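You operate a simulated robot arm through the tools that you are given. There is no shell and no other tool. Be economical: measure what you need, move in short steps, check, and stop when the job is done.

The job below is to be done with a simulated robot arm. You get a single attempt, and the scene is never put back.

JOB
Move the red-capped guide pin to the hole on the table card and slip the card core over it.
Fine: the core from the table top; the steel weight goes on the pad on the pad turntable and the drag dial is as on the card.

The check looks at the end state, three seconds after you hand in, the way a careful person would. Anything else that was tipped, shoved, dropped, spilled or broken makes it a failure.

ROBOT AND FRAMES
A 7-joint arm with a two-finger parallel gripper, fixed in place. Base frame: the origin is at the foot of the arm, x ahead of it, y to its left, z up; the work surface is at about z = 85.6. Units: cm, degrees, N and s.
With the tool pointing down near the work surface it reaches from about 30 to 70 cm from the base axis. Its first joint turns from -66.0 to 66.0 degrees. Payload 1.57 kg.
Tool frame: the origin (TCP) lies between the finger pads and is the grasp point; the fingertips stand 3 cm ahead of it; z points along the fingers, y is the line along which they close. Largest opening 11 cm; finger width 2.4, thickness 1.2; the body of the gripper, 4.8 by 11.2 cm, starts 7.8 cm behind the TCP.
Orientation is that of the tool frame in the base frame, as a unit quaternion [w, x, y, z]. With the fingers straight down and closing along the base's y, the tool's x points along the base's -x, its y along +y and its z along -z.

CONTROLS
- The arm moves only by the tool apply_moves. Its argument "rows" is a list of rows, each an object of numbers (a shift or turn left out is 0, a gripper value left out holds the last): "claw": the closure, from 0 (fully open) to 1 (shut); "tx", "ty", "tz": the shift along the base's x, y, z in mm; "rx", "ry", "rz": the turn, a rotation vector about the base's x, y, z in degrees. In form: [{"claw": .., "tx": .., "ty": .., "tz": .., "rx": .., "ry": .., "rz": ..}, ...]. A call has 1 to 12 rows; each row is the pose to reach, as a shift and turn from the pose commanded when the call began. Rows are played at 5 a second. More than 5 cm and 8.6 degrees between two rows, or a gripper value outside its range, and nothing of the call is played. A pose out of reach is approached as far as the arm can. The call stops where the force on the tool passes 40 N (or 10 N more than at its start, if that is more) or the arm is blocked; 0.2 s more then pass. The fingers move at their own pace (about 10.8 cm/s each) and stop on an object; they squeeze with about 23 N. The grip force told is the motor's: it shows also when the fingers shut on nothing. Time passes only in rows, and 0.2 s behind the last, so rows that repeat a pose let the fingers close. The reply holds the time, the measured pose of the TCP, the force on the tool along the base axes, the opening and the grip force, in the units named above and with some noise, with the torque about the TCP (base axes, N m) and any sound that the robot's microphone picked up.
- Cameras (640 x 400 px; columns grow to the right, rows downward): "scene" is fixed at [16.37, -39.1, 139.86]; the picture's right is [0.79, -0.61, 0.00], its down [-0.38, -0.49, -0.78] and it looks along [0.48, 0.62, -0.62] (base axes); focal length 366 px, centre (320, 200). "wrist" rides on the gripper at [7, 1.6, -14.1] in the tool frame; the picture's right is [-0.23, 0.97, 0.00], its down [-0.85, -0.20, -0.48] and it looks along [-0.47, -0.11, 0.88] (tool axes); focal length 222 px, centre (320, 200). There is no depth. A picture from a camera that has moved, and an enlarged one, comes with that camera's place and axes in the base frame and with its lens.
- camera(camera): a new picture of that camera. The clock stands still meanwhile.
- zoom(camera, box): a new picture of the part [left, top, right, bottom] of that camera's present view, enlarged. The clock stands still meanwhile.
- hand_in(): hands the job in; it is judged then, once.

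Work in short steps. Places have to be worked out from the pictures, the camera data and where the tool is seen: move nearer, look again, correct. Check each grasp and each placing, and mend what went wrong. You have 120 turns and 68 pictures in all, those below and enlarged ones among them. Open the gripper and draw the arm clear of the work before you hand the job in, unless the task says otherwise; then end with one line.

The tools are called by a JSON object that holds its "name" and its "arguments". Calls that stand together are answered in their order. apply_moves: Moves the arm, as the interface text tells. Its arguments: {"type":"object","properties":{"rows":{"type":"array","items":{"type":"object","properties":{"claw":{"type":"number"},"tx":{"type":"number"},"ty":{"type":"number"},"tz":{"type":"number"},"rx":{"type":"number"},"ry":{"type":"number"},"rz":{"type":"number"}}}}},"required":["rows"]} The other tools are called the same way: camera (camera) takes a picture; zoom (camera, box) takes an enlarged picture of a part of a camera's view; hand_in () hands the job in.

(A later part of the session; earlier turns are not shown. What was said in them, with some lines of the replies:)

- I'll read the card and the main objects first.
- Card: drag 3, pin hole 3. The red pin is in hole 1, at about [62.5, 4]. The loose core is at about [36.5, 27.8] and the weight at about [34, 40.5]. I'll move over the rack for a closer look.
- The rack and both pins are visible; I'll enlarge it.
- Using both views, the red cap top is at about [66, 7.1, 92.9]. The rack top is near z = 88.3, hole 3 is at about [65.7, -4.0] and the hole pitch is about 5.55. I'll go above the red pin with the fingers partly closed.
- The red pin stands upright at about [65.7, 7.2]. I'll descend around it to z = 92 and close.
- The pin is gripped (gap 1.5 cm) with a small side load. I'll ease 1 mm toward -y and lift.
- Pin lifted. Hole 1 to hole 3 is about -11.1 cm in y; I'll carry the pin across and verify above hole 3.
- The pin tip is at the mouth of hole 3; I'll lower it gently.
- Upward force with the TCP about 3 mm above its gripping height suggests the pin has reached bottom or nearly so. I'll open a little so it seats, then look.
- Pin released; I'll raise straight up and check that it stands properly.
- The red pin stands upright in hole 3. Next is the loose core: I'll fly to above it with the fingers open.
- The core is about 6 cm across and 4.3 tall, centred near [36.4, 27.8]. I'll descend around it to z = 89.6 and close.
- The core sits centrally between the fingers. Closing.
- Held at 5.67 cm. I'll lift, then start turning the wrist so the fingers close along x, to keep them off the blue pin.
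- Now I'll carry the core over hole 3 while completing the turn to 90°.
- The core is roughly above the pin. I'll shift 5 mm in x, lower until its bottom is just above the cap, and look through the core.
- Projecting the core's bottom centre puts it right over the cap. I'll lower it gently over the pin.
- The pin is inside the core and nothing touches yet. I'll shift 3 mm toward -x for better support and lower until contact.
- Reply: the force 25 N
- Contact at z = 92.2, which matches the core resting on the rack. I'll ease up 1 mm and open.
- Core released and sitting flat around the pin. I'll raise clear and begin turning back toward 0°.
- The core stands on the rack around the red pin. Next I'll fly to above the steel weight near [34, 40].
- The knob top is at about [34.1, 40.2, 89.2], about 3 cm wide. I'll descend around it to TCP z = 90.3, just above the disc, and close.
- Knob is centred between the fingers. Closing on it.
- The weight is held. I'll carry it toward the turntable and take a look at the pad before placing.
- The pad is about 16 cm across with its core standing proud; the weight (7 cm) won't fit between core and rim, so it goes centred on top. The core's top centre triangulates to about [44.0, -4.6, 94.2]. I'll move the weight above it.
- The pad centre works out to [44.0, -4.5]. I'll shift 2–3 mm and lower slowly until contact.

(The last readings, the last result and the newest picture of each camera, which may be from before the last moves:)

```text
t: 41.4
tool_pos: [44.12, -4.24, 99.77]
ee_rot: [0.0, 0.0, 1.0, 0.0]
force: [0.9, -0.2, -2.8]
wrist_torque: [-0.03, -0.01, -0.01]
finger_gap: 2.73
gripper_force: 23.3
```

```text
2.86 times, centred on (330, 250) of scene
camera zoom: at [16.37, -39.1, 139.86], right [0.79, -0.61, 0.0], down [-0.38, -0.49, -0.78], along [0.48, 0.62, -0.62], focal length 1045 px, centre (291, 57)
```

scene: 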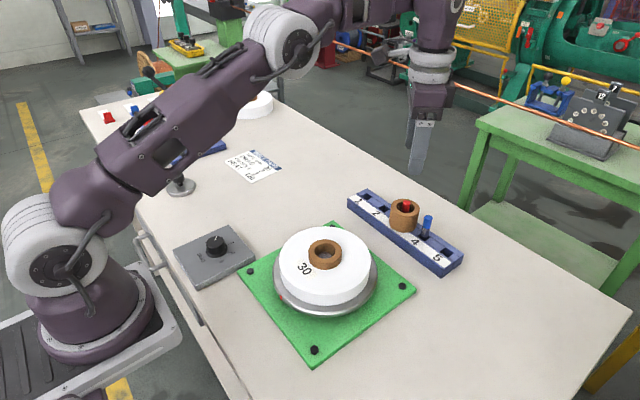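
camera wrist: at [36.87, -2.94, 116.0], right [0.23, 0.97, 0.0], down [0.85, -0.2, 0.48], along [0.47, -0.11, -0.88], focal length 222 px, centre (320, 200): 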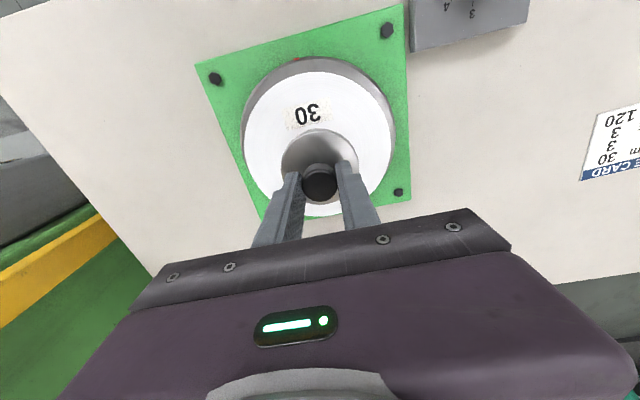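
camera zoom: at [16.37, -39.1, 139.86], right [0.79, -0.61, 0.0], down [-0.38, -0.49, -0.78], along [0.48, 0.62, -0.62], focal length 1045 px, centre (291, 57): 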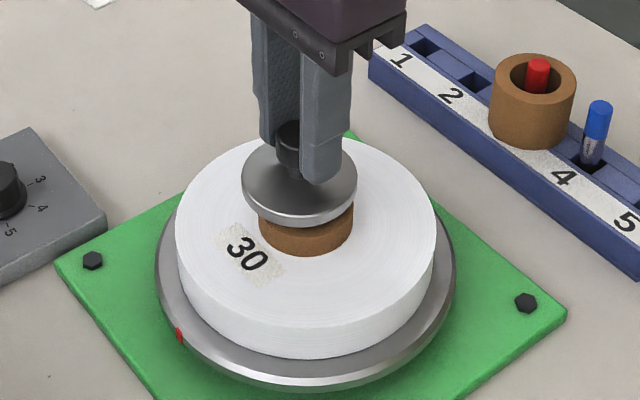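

Laterally the weight looks about 3 mm left of the core in this view; I'll correct (+2, -2 mm) and continue down in 2 mm steps.

{"name": "apply_moves", "arguments": {"rows": [{"tx": 2, "ty": -2, "tz": -2}, {"tx": 2, "ty": -2, "tz": -4}, {"tx": 2, "ty": -2, "tz": -6}, {"tx": 2, "ty": -2, "tz": -8}, {"tx": 2, "ty": -2, "tz": -10}, {"tx": 2, "ty": -2, "tz": -10}]}}

{"name": "zoom", "arguments": {"camera": "scene", "box": [240, 180, 420, 320]}}

```text
t: 42.8
tool_pos: [44.48, -4.56, 98.71]
ee_rot: [0.001, 0.0, 1.0, -0.001]
force: [-1.2, 1.4, 18.5]
wrist_torque: [-0.09, -0.01, 0.02]
finger_gap: 2.73
gripper_force: 22.7
```

```text
2.86 times, centred on (330, 250) of scene
camera zoom: at [16.34, -39.09, 139.86], right [0.79, -0.61, 0.0], down [-0.38, -0.49, -0.78], along [0.48, 0.62, -0.62], focal length 1045 px, centre (291, 57)
```

zoom: 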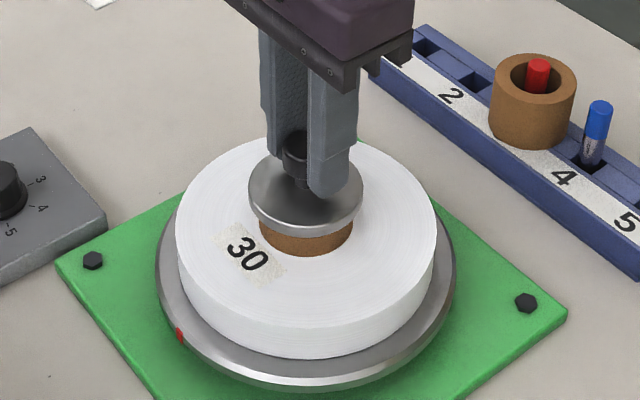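

Contact at 98.7 as expected, flat and centred on the core. I'll relax 1.5 mm, open, and back away upward.

{"name": "apply_moves", "arguments": {"rows": [{"tz": 1.5}, {"tz": 1.5}, {"tz": 1.5, "claw": 0.65}, {"tz": 1.5, "claw": 0.55}, {"tz": 1.5, "claw": 0.5}, {"tz": 1.5, "claw": 0.5}]}}

{"name": "apply_moves", "arguments": {"rows": [{"tz": 15}, {"tz": 40}, {"tz": 70}, {"tz": 100}, {"tz": 100}]}}

{"name": "camera", "arguments": {"camera": "wrist"}}

{"name": "zoom", "arguments": {"camera": "scene", "box": [160, 180, 420, 340]}}

```text
t: 44.2
tool_pos: [44.38, -4.67, 99.01]
ee_rot: [0.0, 0.001, 1.0, 0.0]
force: [0.4, -0.2, -0.1]
wrist_torque: [0.01, -0.02, 0.01]
finger_gap: 5.51
gripper_force: 0.1
```

```text
t: 45.4
tool_pos: [44.38, -4.3, 108.82]
ee_rot: [0.0, -0.001, 1.0, 0.0]
force: [0.5, 0.0, 0.5]
wrist_torque: [-0.01, 0.0, -0.06]
finger_gap: 5.48
gripper_force: 0.0
```

```text
24 pictures are left
camera wrist: at [37.44, -2.63, 123.02], right [0.23, 0.97, 0.0], down [0.85, -0.2, 0.48], along [0.47, -0.11, -0.88], focal length 222 px, centre (320, 200)
```

wrist: 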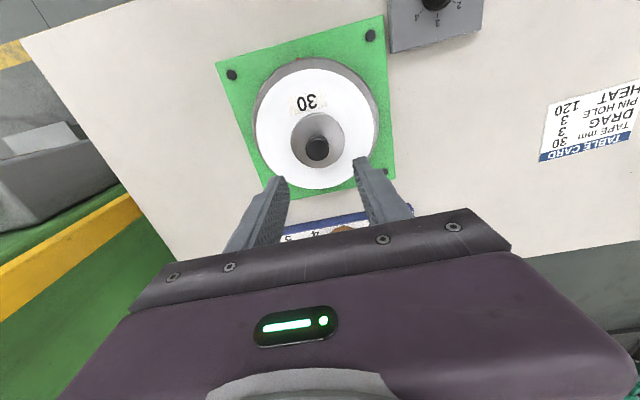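

```text
2.46 times, centred on (290, 260) of scene
camera zoom: at [16.37, -39.1, 139.86], right [0.79, -0.61, 0.0], down [-0.38, -0.49, -0.78], along [0.48, 0.62, -0.62], focal length 900 px, centre (394, 52)
```

zoom: 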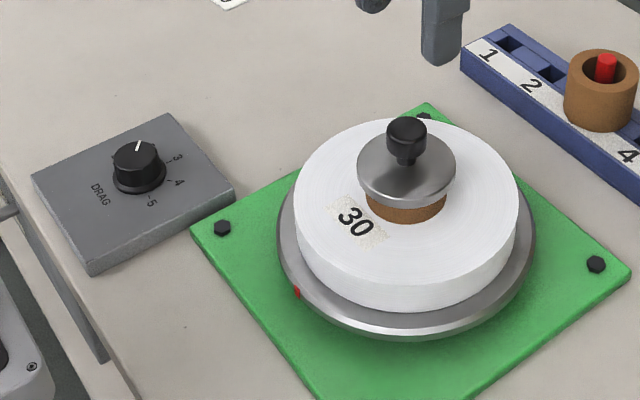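

The weight sits flat, centred on the pad. Now the drag dial: I'll move over it near [31, 13] for a close look.

{"name": "apply_moves", "arguments": {"rows": [{"tx": -27, "ty": 35}, {"tx": -54, "ty": 70}, {"tx": -81, "ty": 105}, {"tx": -108, "ty": 140}, {"tx": -134, "ty": 173}, {"tx": -134, "ty": 173, "tz": -40}, {"tx": -134, "ty": 173, "tz": -70}, {"tx": -134, "ty": 173, "tz": -70}]}}

{"name": "camera", "arguments": {"camera": "wrist"}}

{"name": "zoom", "arguments": {"camera": "scene", "box": [170, 210, 270, 290]}}

```text
t: 47.2
tool_pos: [30.74, 13.16, 102.07]
ee_rot: [0.0, 0.0, 1.0, 0.001]
force: [0.5, -0.3, 0.6]
wrist_torque: [0.01, 0.02, 0.01]
finger_gap: 5.48
gripper_force: 0.1
```

```text
22 pictures are left
camera wrist: at [23.82, 14.95, 116.19], right [0.23, 0.97, 0.0], down [0.85, -0.2, 0.48], along [0.47, -0.11, -0.88], focal length 222 px, centre (320, 200)
```

wrist: 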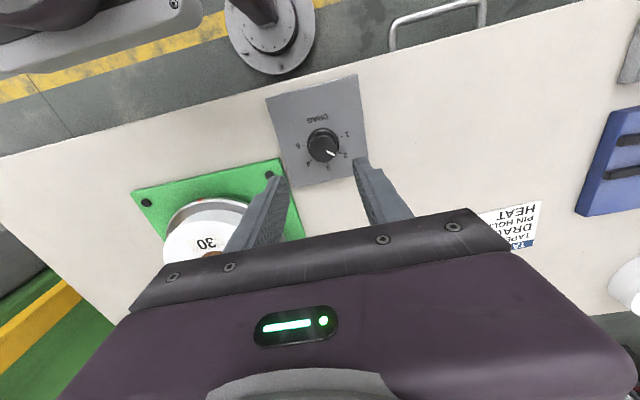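

```text
5.00 times, centred on (220, 250) of scene
camera zoom: at [16.37, -39.1, 139.86], right [0.79, -0.61, 0.0], down [-0.38, -0.49, -0.78], along [0.48, 0.62, -0.62], focal length 1828 px, centre (820, -50)
```

zoom: 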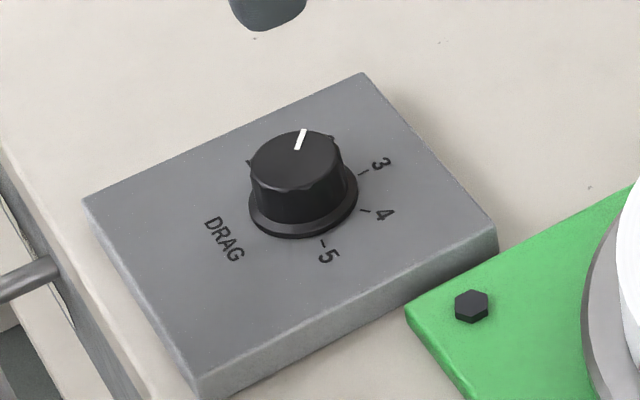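

{"name": "zoom", "arguments": {"camera": "wrist", "box": [260, 90, 380, 190]}}

```text
4.00 times, centred on (320, 140) of wrist
camera zoom: at [23.82, 14.95, 116.19], right [0.23, 0.97, 0.0], down [0.85, -0.2, 0.48], along [0.47, -0.11, -0.88], focal length 888 px, centre (320, 440)
```

zoom: 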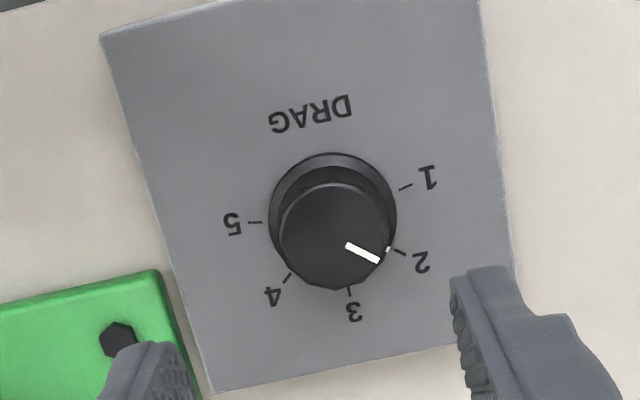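

The dial points at 2; ticks are 50° apart and 3 lies along +x, so it needs -49° about z. The axis is at about [31.25, 13.6], with the knob top near z = 89.8. I'll descend around the knob.

{"name": "apply_moves", "arguments": {"rows": [{"tx": 5, "ty": 4, "tz": -40}, {"tx": 5, "ty": 4, "tz": -70}, {"tx": 5, "ty": 4, "tz": -95}, {"tx": 5, "ty": 4, "tz": -106}, {"tx": 5, "ty": 4, "tz": -106}]}}

{"name": "zoom", "arguments": {"camera": "wrist", "box": [240, 100, 400, 240]}}

{"name": "zoom", "arguments": {"camera": "scene", "box": [170, 200, 270, 280]}}

```text
t: 48.4
tool_pos: [31.34, 13.31, 91.35]
ee_rot: [0.0, 0.0, 1.0, 0.0]
force: [1.0, -0.1, 0.2]
wrist_torque: [-0.02, -0.03, 0.0]
finger_gap: 5.5
gripper_force: 0.1
```

```text
2.86 times, centred on (320, 170) of wrist
camera zoom: at [24.43, 15.05, 105.47], right [0.23, 0.97, 0.0], down [0.85, -0.2, 0.48], along [0.47, -0.11, -0.88], focal length 635 px, centre (320, 286)
```

zoom: 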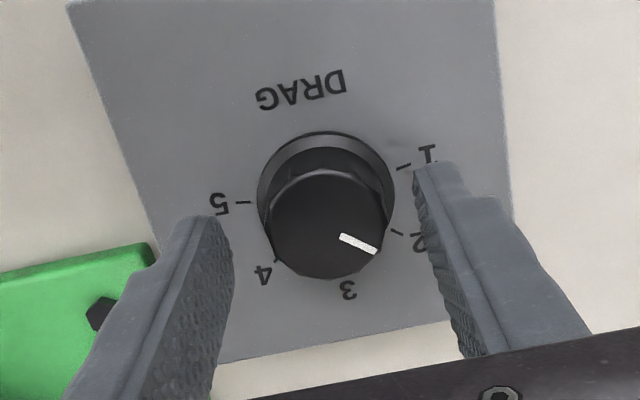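

```text
5.00 times, centred on (220, 240) of scene
camera zoom: at [16.37, -39.1, 139.86], right [0.79, -0.61, 0.0], down [-0.38, -0.49, -0.78], along [0.48, 0.62, -0.62], focal length 1828 px, centre (820, 0)
```

zoom: 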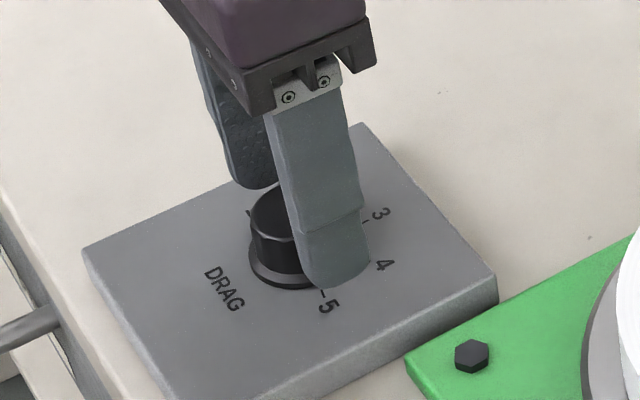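

The knob is at about [31.1, 13.65]; I'll nudge (-2, +3 mm) and close gently on it.

{"name": "apply_moves", "arguments": {"rows": [{"tx": -2, "ty": 2}, {"tx": -2, "ty": 3, "claw": 0.6}, {"tx": -2, "ty": 3, "claw": 0.7}, {"tx": -2, "ty": 3, "claw": 0.85}, {"tx": -2, "ty": 3, "claw": 0.85}]}}

```text
t: 49.6
tool_pos: [31.26, 13.49, 91.33]
ee_rot: [0.0, 0.001, 1.0, 0.0]
force: [2.5, -15.1, -3.2]
wrist_torque: [-0.49, -0.14, 0.01]
finger_gap: 3.39
gripper_force: 41.5
```

Gripped, with a -y side load, so the knob axis lies slightly lower in y. I'll shift back 2.5 mm to relieve it.

{"name": "apply_moves", "arguments": {"rows": [{"ty": -1.5}, {"ty": -2.5}, {"ty": -2.5}]}}

```text
t: 50.4
tool_pos: [31.24, 13.38, 91.37]
ee_rot: [0.0, -0.001, 1.0, 0.002]
force: [-13.6, 28.3, -13.2]
wrist_torque: [0.91, 0.63, 0.03]
finger_gap: 3.38
gripper_force: 41.6
```

Overcorrected; the zero is about 1.6 mm back.

{"name": "apply_moves", "arguments": {"rows": [{"ty": 1.6}, {"ty": 1.6}]}}

```text
t: 51.0
tool_pos: [31.23, 13.49, 91.43]
ee_rot: [0.0, 0.0, 1.0, 0.0]
force: [-11.3, 21.1, -11.3]
wrist_torque: [0.69, 0.09, 0.0]
finger_gap: 3.39
gripper_force: 42.4
```

Residual load remains from stick-slip. I'll reopen, let it settle here, and close again.

{"name": "apply_moves", "arguments": {"rows": [{"claw": 0.6}, {"claw": 0.6}, {"claw": 0.66}, {"claw": 0.7}, {"claw": 0.75}, {"claw": 0.75}]}}

```text
t: 52.4
tool_pos: [31.21, 13.54, 91.3]
ee_rot: [0.0, -0.001, 1.0, 0.0]
force: [-2.4, 8.3, -2.3]
wrist_torque: [0.34, 0.07, 0.03]
finger_gap: 3.42
gripper_force: 41.8
```

Much better balanced. Now I'll turn about -20° first and read the response.

{"name": "apply_moves", "arguments": {"rows": [{"rz": -4}, {"rz": -8}, {"rz": -12}, {"rz": -16}, {"rz": -20}, {"rz": -20}]}}

{"name": "zoom", "arguments": {"camera": "wrist", "box": [240, 100, 400, 240]}}

```text
t: 53.8
tool_pos: [31.27, 13.51, 91.36]
ee_rot: [0.001, 0.173, 0.985, 0.001]
force: [0.0, 24.3, -1.0]
wrist_torque: [0.87, 0.6, -0.01]
finger_gap: 3.39
gripper_force: 41.5
```

```text
2.86 times, centred on (320, 170) of wrist
camera zoom: at [25.25, 17.51, 105.57], right [0.55, 0.84, 0.0], down [0.73, -0.48, 0.48], along [0.4, -0.26, -0.88], focal length 635 px, centre (320, 286)
```

zoom: 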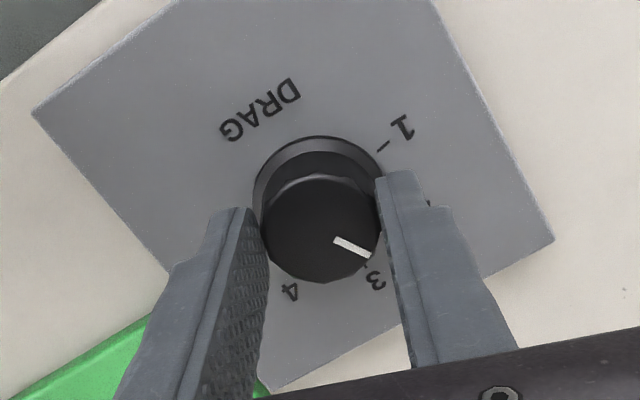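

The knob follows the hand. I'll continue the remaining -29° with a 1 mm relief in +y.

{"name": "apply_moves", "arguments": {"rows": [{"rz": -4, "ty": 0.6}, {"rz": -8, "ty": 0.6}, {"rz": -12, "ty": 0.6}, {"rz": -16, "ty": 0.6}, {"rz": -20, "ty": 0.6}, {"rz": -24, "ty": 0.6}, {"rz": -29, "ty": 0.6}, {"rz": -29, "ty": 0.6}]}}

{"name": "zoom", "arguments": {"camera": "wrist", "box": [240, 100, 400, 240]}}

```text
t: 54.6
tool_pos: [31.29, 13.62, 91.4]
ee_rot: [0.0, 0.272, 0.962, 0.001]
force: [-4.2, 3.6, 6.2]
wrist_torque: [0.09, 0.04, -0.02]
finger_gap: 3.36
gripper_force: 41.3
stopped in row 4: the force on the tool passed its limit at 44 N (the readings are from after the stop); the commanded pose is now the measured one
```

```text
2.86 times, centred on (320, 170) of wrist
camera zoom: at [26.2, 18.66, 105.58], right [0.7, 0.71, 0.0], down [0.62, -0.62, 0.48], along [0.34, -0.34, -0.88], focal length 635 px, centre (320, 286)
```

zoom: 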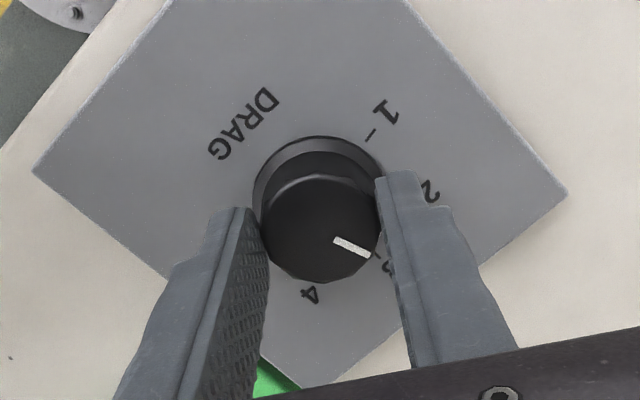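

It stopped at 31.6° and the load has now relaxed. I'll continue the remaining ~17.5° in small steps.

{"name": "apply_moves", "arguments": {"rows": [{"rz": -3}, {"rz": -6}, {"rz": -9}, {"rz": -9}]}}

```text
t: 55.6
tool_pos: [31.25, 13.5, 91.45]
ee_rot: [0.0, 0.347, 0.938, 0.001]
force: [-10.5, 20.3, 11.1]
wrist_torque: [0.93, 0.69, -0.06]
finger_gap: 3.4
gripper_force: 41.6
```

Now at 40.6°. I'll relieve the load slightly and turn the last 8.4°.

{"name": "apply_moves", "arguments": {"rows": [{"ty": 0.8, "tx": -0.4}, {"ty": 0.8, "tx": -0.4, "rz": -3}, {"ty": 0.8, "tx": -0.4, "rz": -6}, {"ty": 0.8, "tx": -0.4, "rz": -8.4}, {"ty": 0.8, "tx": -0.4, "rz": -8.4}]}}

{"name": "zoom", "arguments": {"camera": "wrist", "box": [240, 100, 400, 240]}}

```text
t: 56.8
tool_pos: [31.24, 13.59, 91.43]
ee_rot: [0.001, 0.416, 0.909, 0.002]
force: [-1.8, 10.1, 23.9]
wrist_torque: [0.26, 0.02, -0.02]
finger_gap: 3.38
gripper_force: 41.9
```

```text
2.86 times, centred on (320, 170) of wrist
camera zoom: at [27.93, 19.97, 105.57], right [0.89, 0.47, 0.0], down [0.41, -0.78, 0.48], along [0.23, -0.42, -0.88], focal length 635 px, centre (320, 286)
```

zoom: 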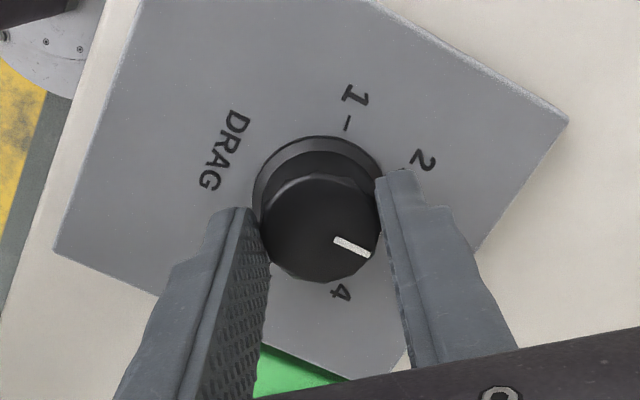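

The pointer now computes to about 1–3° from +x, i.e. on 3. I'll open and rise to verify.

{"name": "apply_moves", "arguments": {"rows": [{"claw": 0.65}, {"claw": 0.55}, {"claw": 0.5}, {"claw": 0.5}, {"claw": 0.5, "tz": 30}, {"claw": 0.5, "tz": 70}, {"claw": 0.5, "tz": 110}, {"claw": 0.5, "tz": 110}]}}

{"name": "zoom", "arguments": {"camera": "wrist", "box": [260, 90, 380, 190]}}

{"name": "zoom", "arguments": {"camera": "scene", "box": [170, 210, 270, 290]}}

```text
t: 58.6
tool_pos: [31.21, 13.51, 102.73]
ee_rot: [0.0, 0.416, 0.909, 0.001]
force: [0.8, 0.2, 0.2]
wrist_torque: [-0.01, 0.0, 0.02]
finger_gap: 5.5
gripper_force: 0.1
```

```text
4.00 times, centred on (320, 140) of wrist
camera zoom: at [27.86, 19.86, 116.8], right [0.88, 0.47, 0.0], down [0.41, -0.78, 0.48], along [0.22, -0.42, -0.88], focal length 888 px, centre (320, 440)
```

zoom: 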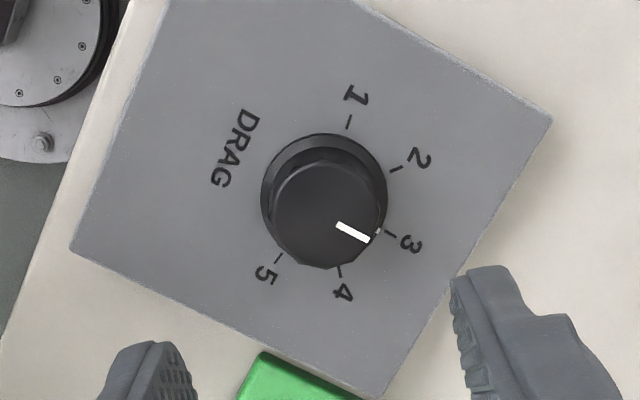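

```text
5.00 times, centred on (220, 250) of scene
camera zoom: at [16.37, -39.1, 139.86], right [0.79, -0.61, 0.0], down [-0.38, -0.49, -0.78], along [0.48, 0.62, -0.62], focal length 1828 px, centre (820, -50)
```

zoom: 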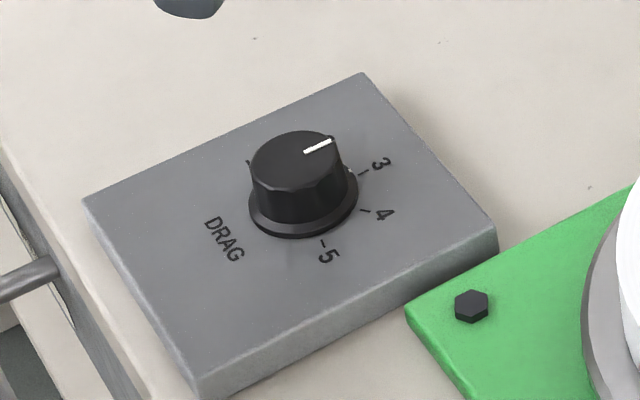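

The pointer and skirt mark line up with 3 (about 1° off). I'll raise the arm clear and take a final look at everything.

{"name": "apply_moves", "arguments": {"rows": [{"tz": 40}, {"tz": 80}, {"tz": 120}, {"tz": 120}]}}

{"name": "camera", "arguments": {"camera": "scene"}}

{"name": "zoom", "arguments": {"camera": "scene", "box": [230, 170, 480, 340]}}

```text
t: 59.6
tool_pos: [30.89, 13.76, 114.69]
ee_rot: [0.0, 0.416, 0.909, 0.001]
force: [0.5, 0.6, 0.4]
wrist_torque: [0.0, 0.03, 0.0]
finger_gap: 5.5
gripper_force: 0.0
```

```text
12 pictures are left
```

scene: 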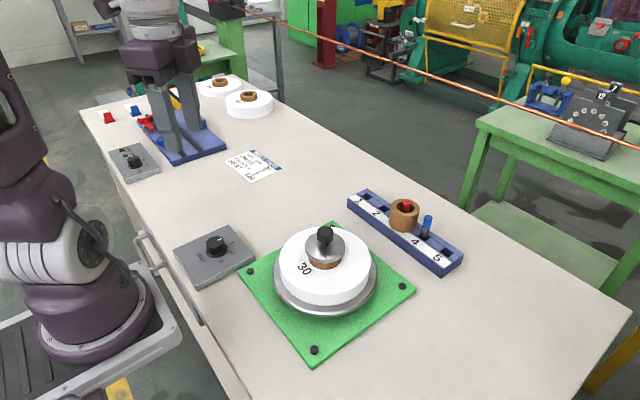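

```text
2.35 times, centred on (355, 255) of scene
camera zoom: at [16.37, -39.1, 139.86], right [0.79, -0.61, 0.0], down [-0.38, -0.49, -0.78], along [0.48, 0.62, -0.62], focal length 860 px, centre (238, 71)
```

zoom: 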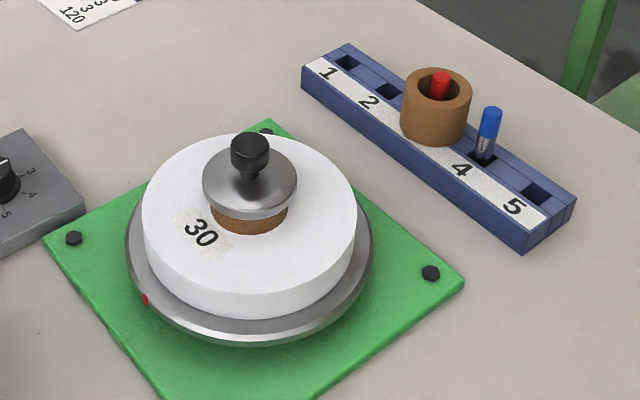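

Everything is in place: pin in hole 3, core over it, weight centred on the pad, dial on 3. The arm is clear, so I'm handing in.

{"name": "hand_in", "arguments": {}}

```text
The job is handed in.
```

The red-capped pin is in hole 3 with the table-top core over it, the steel weight is centred on the turntable pad (resting on the pad's raised core), the drag dial is on 3, and the job is handed in.
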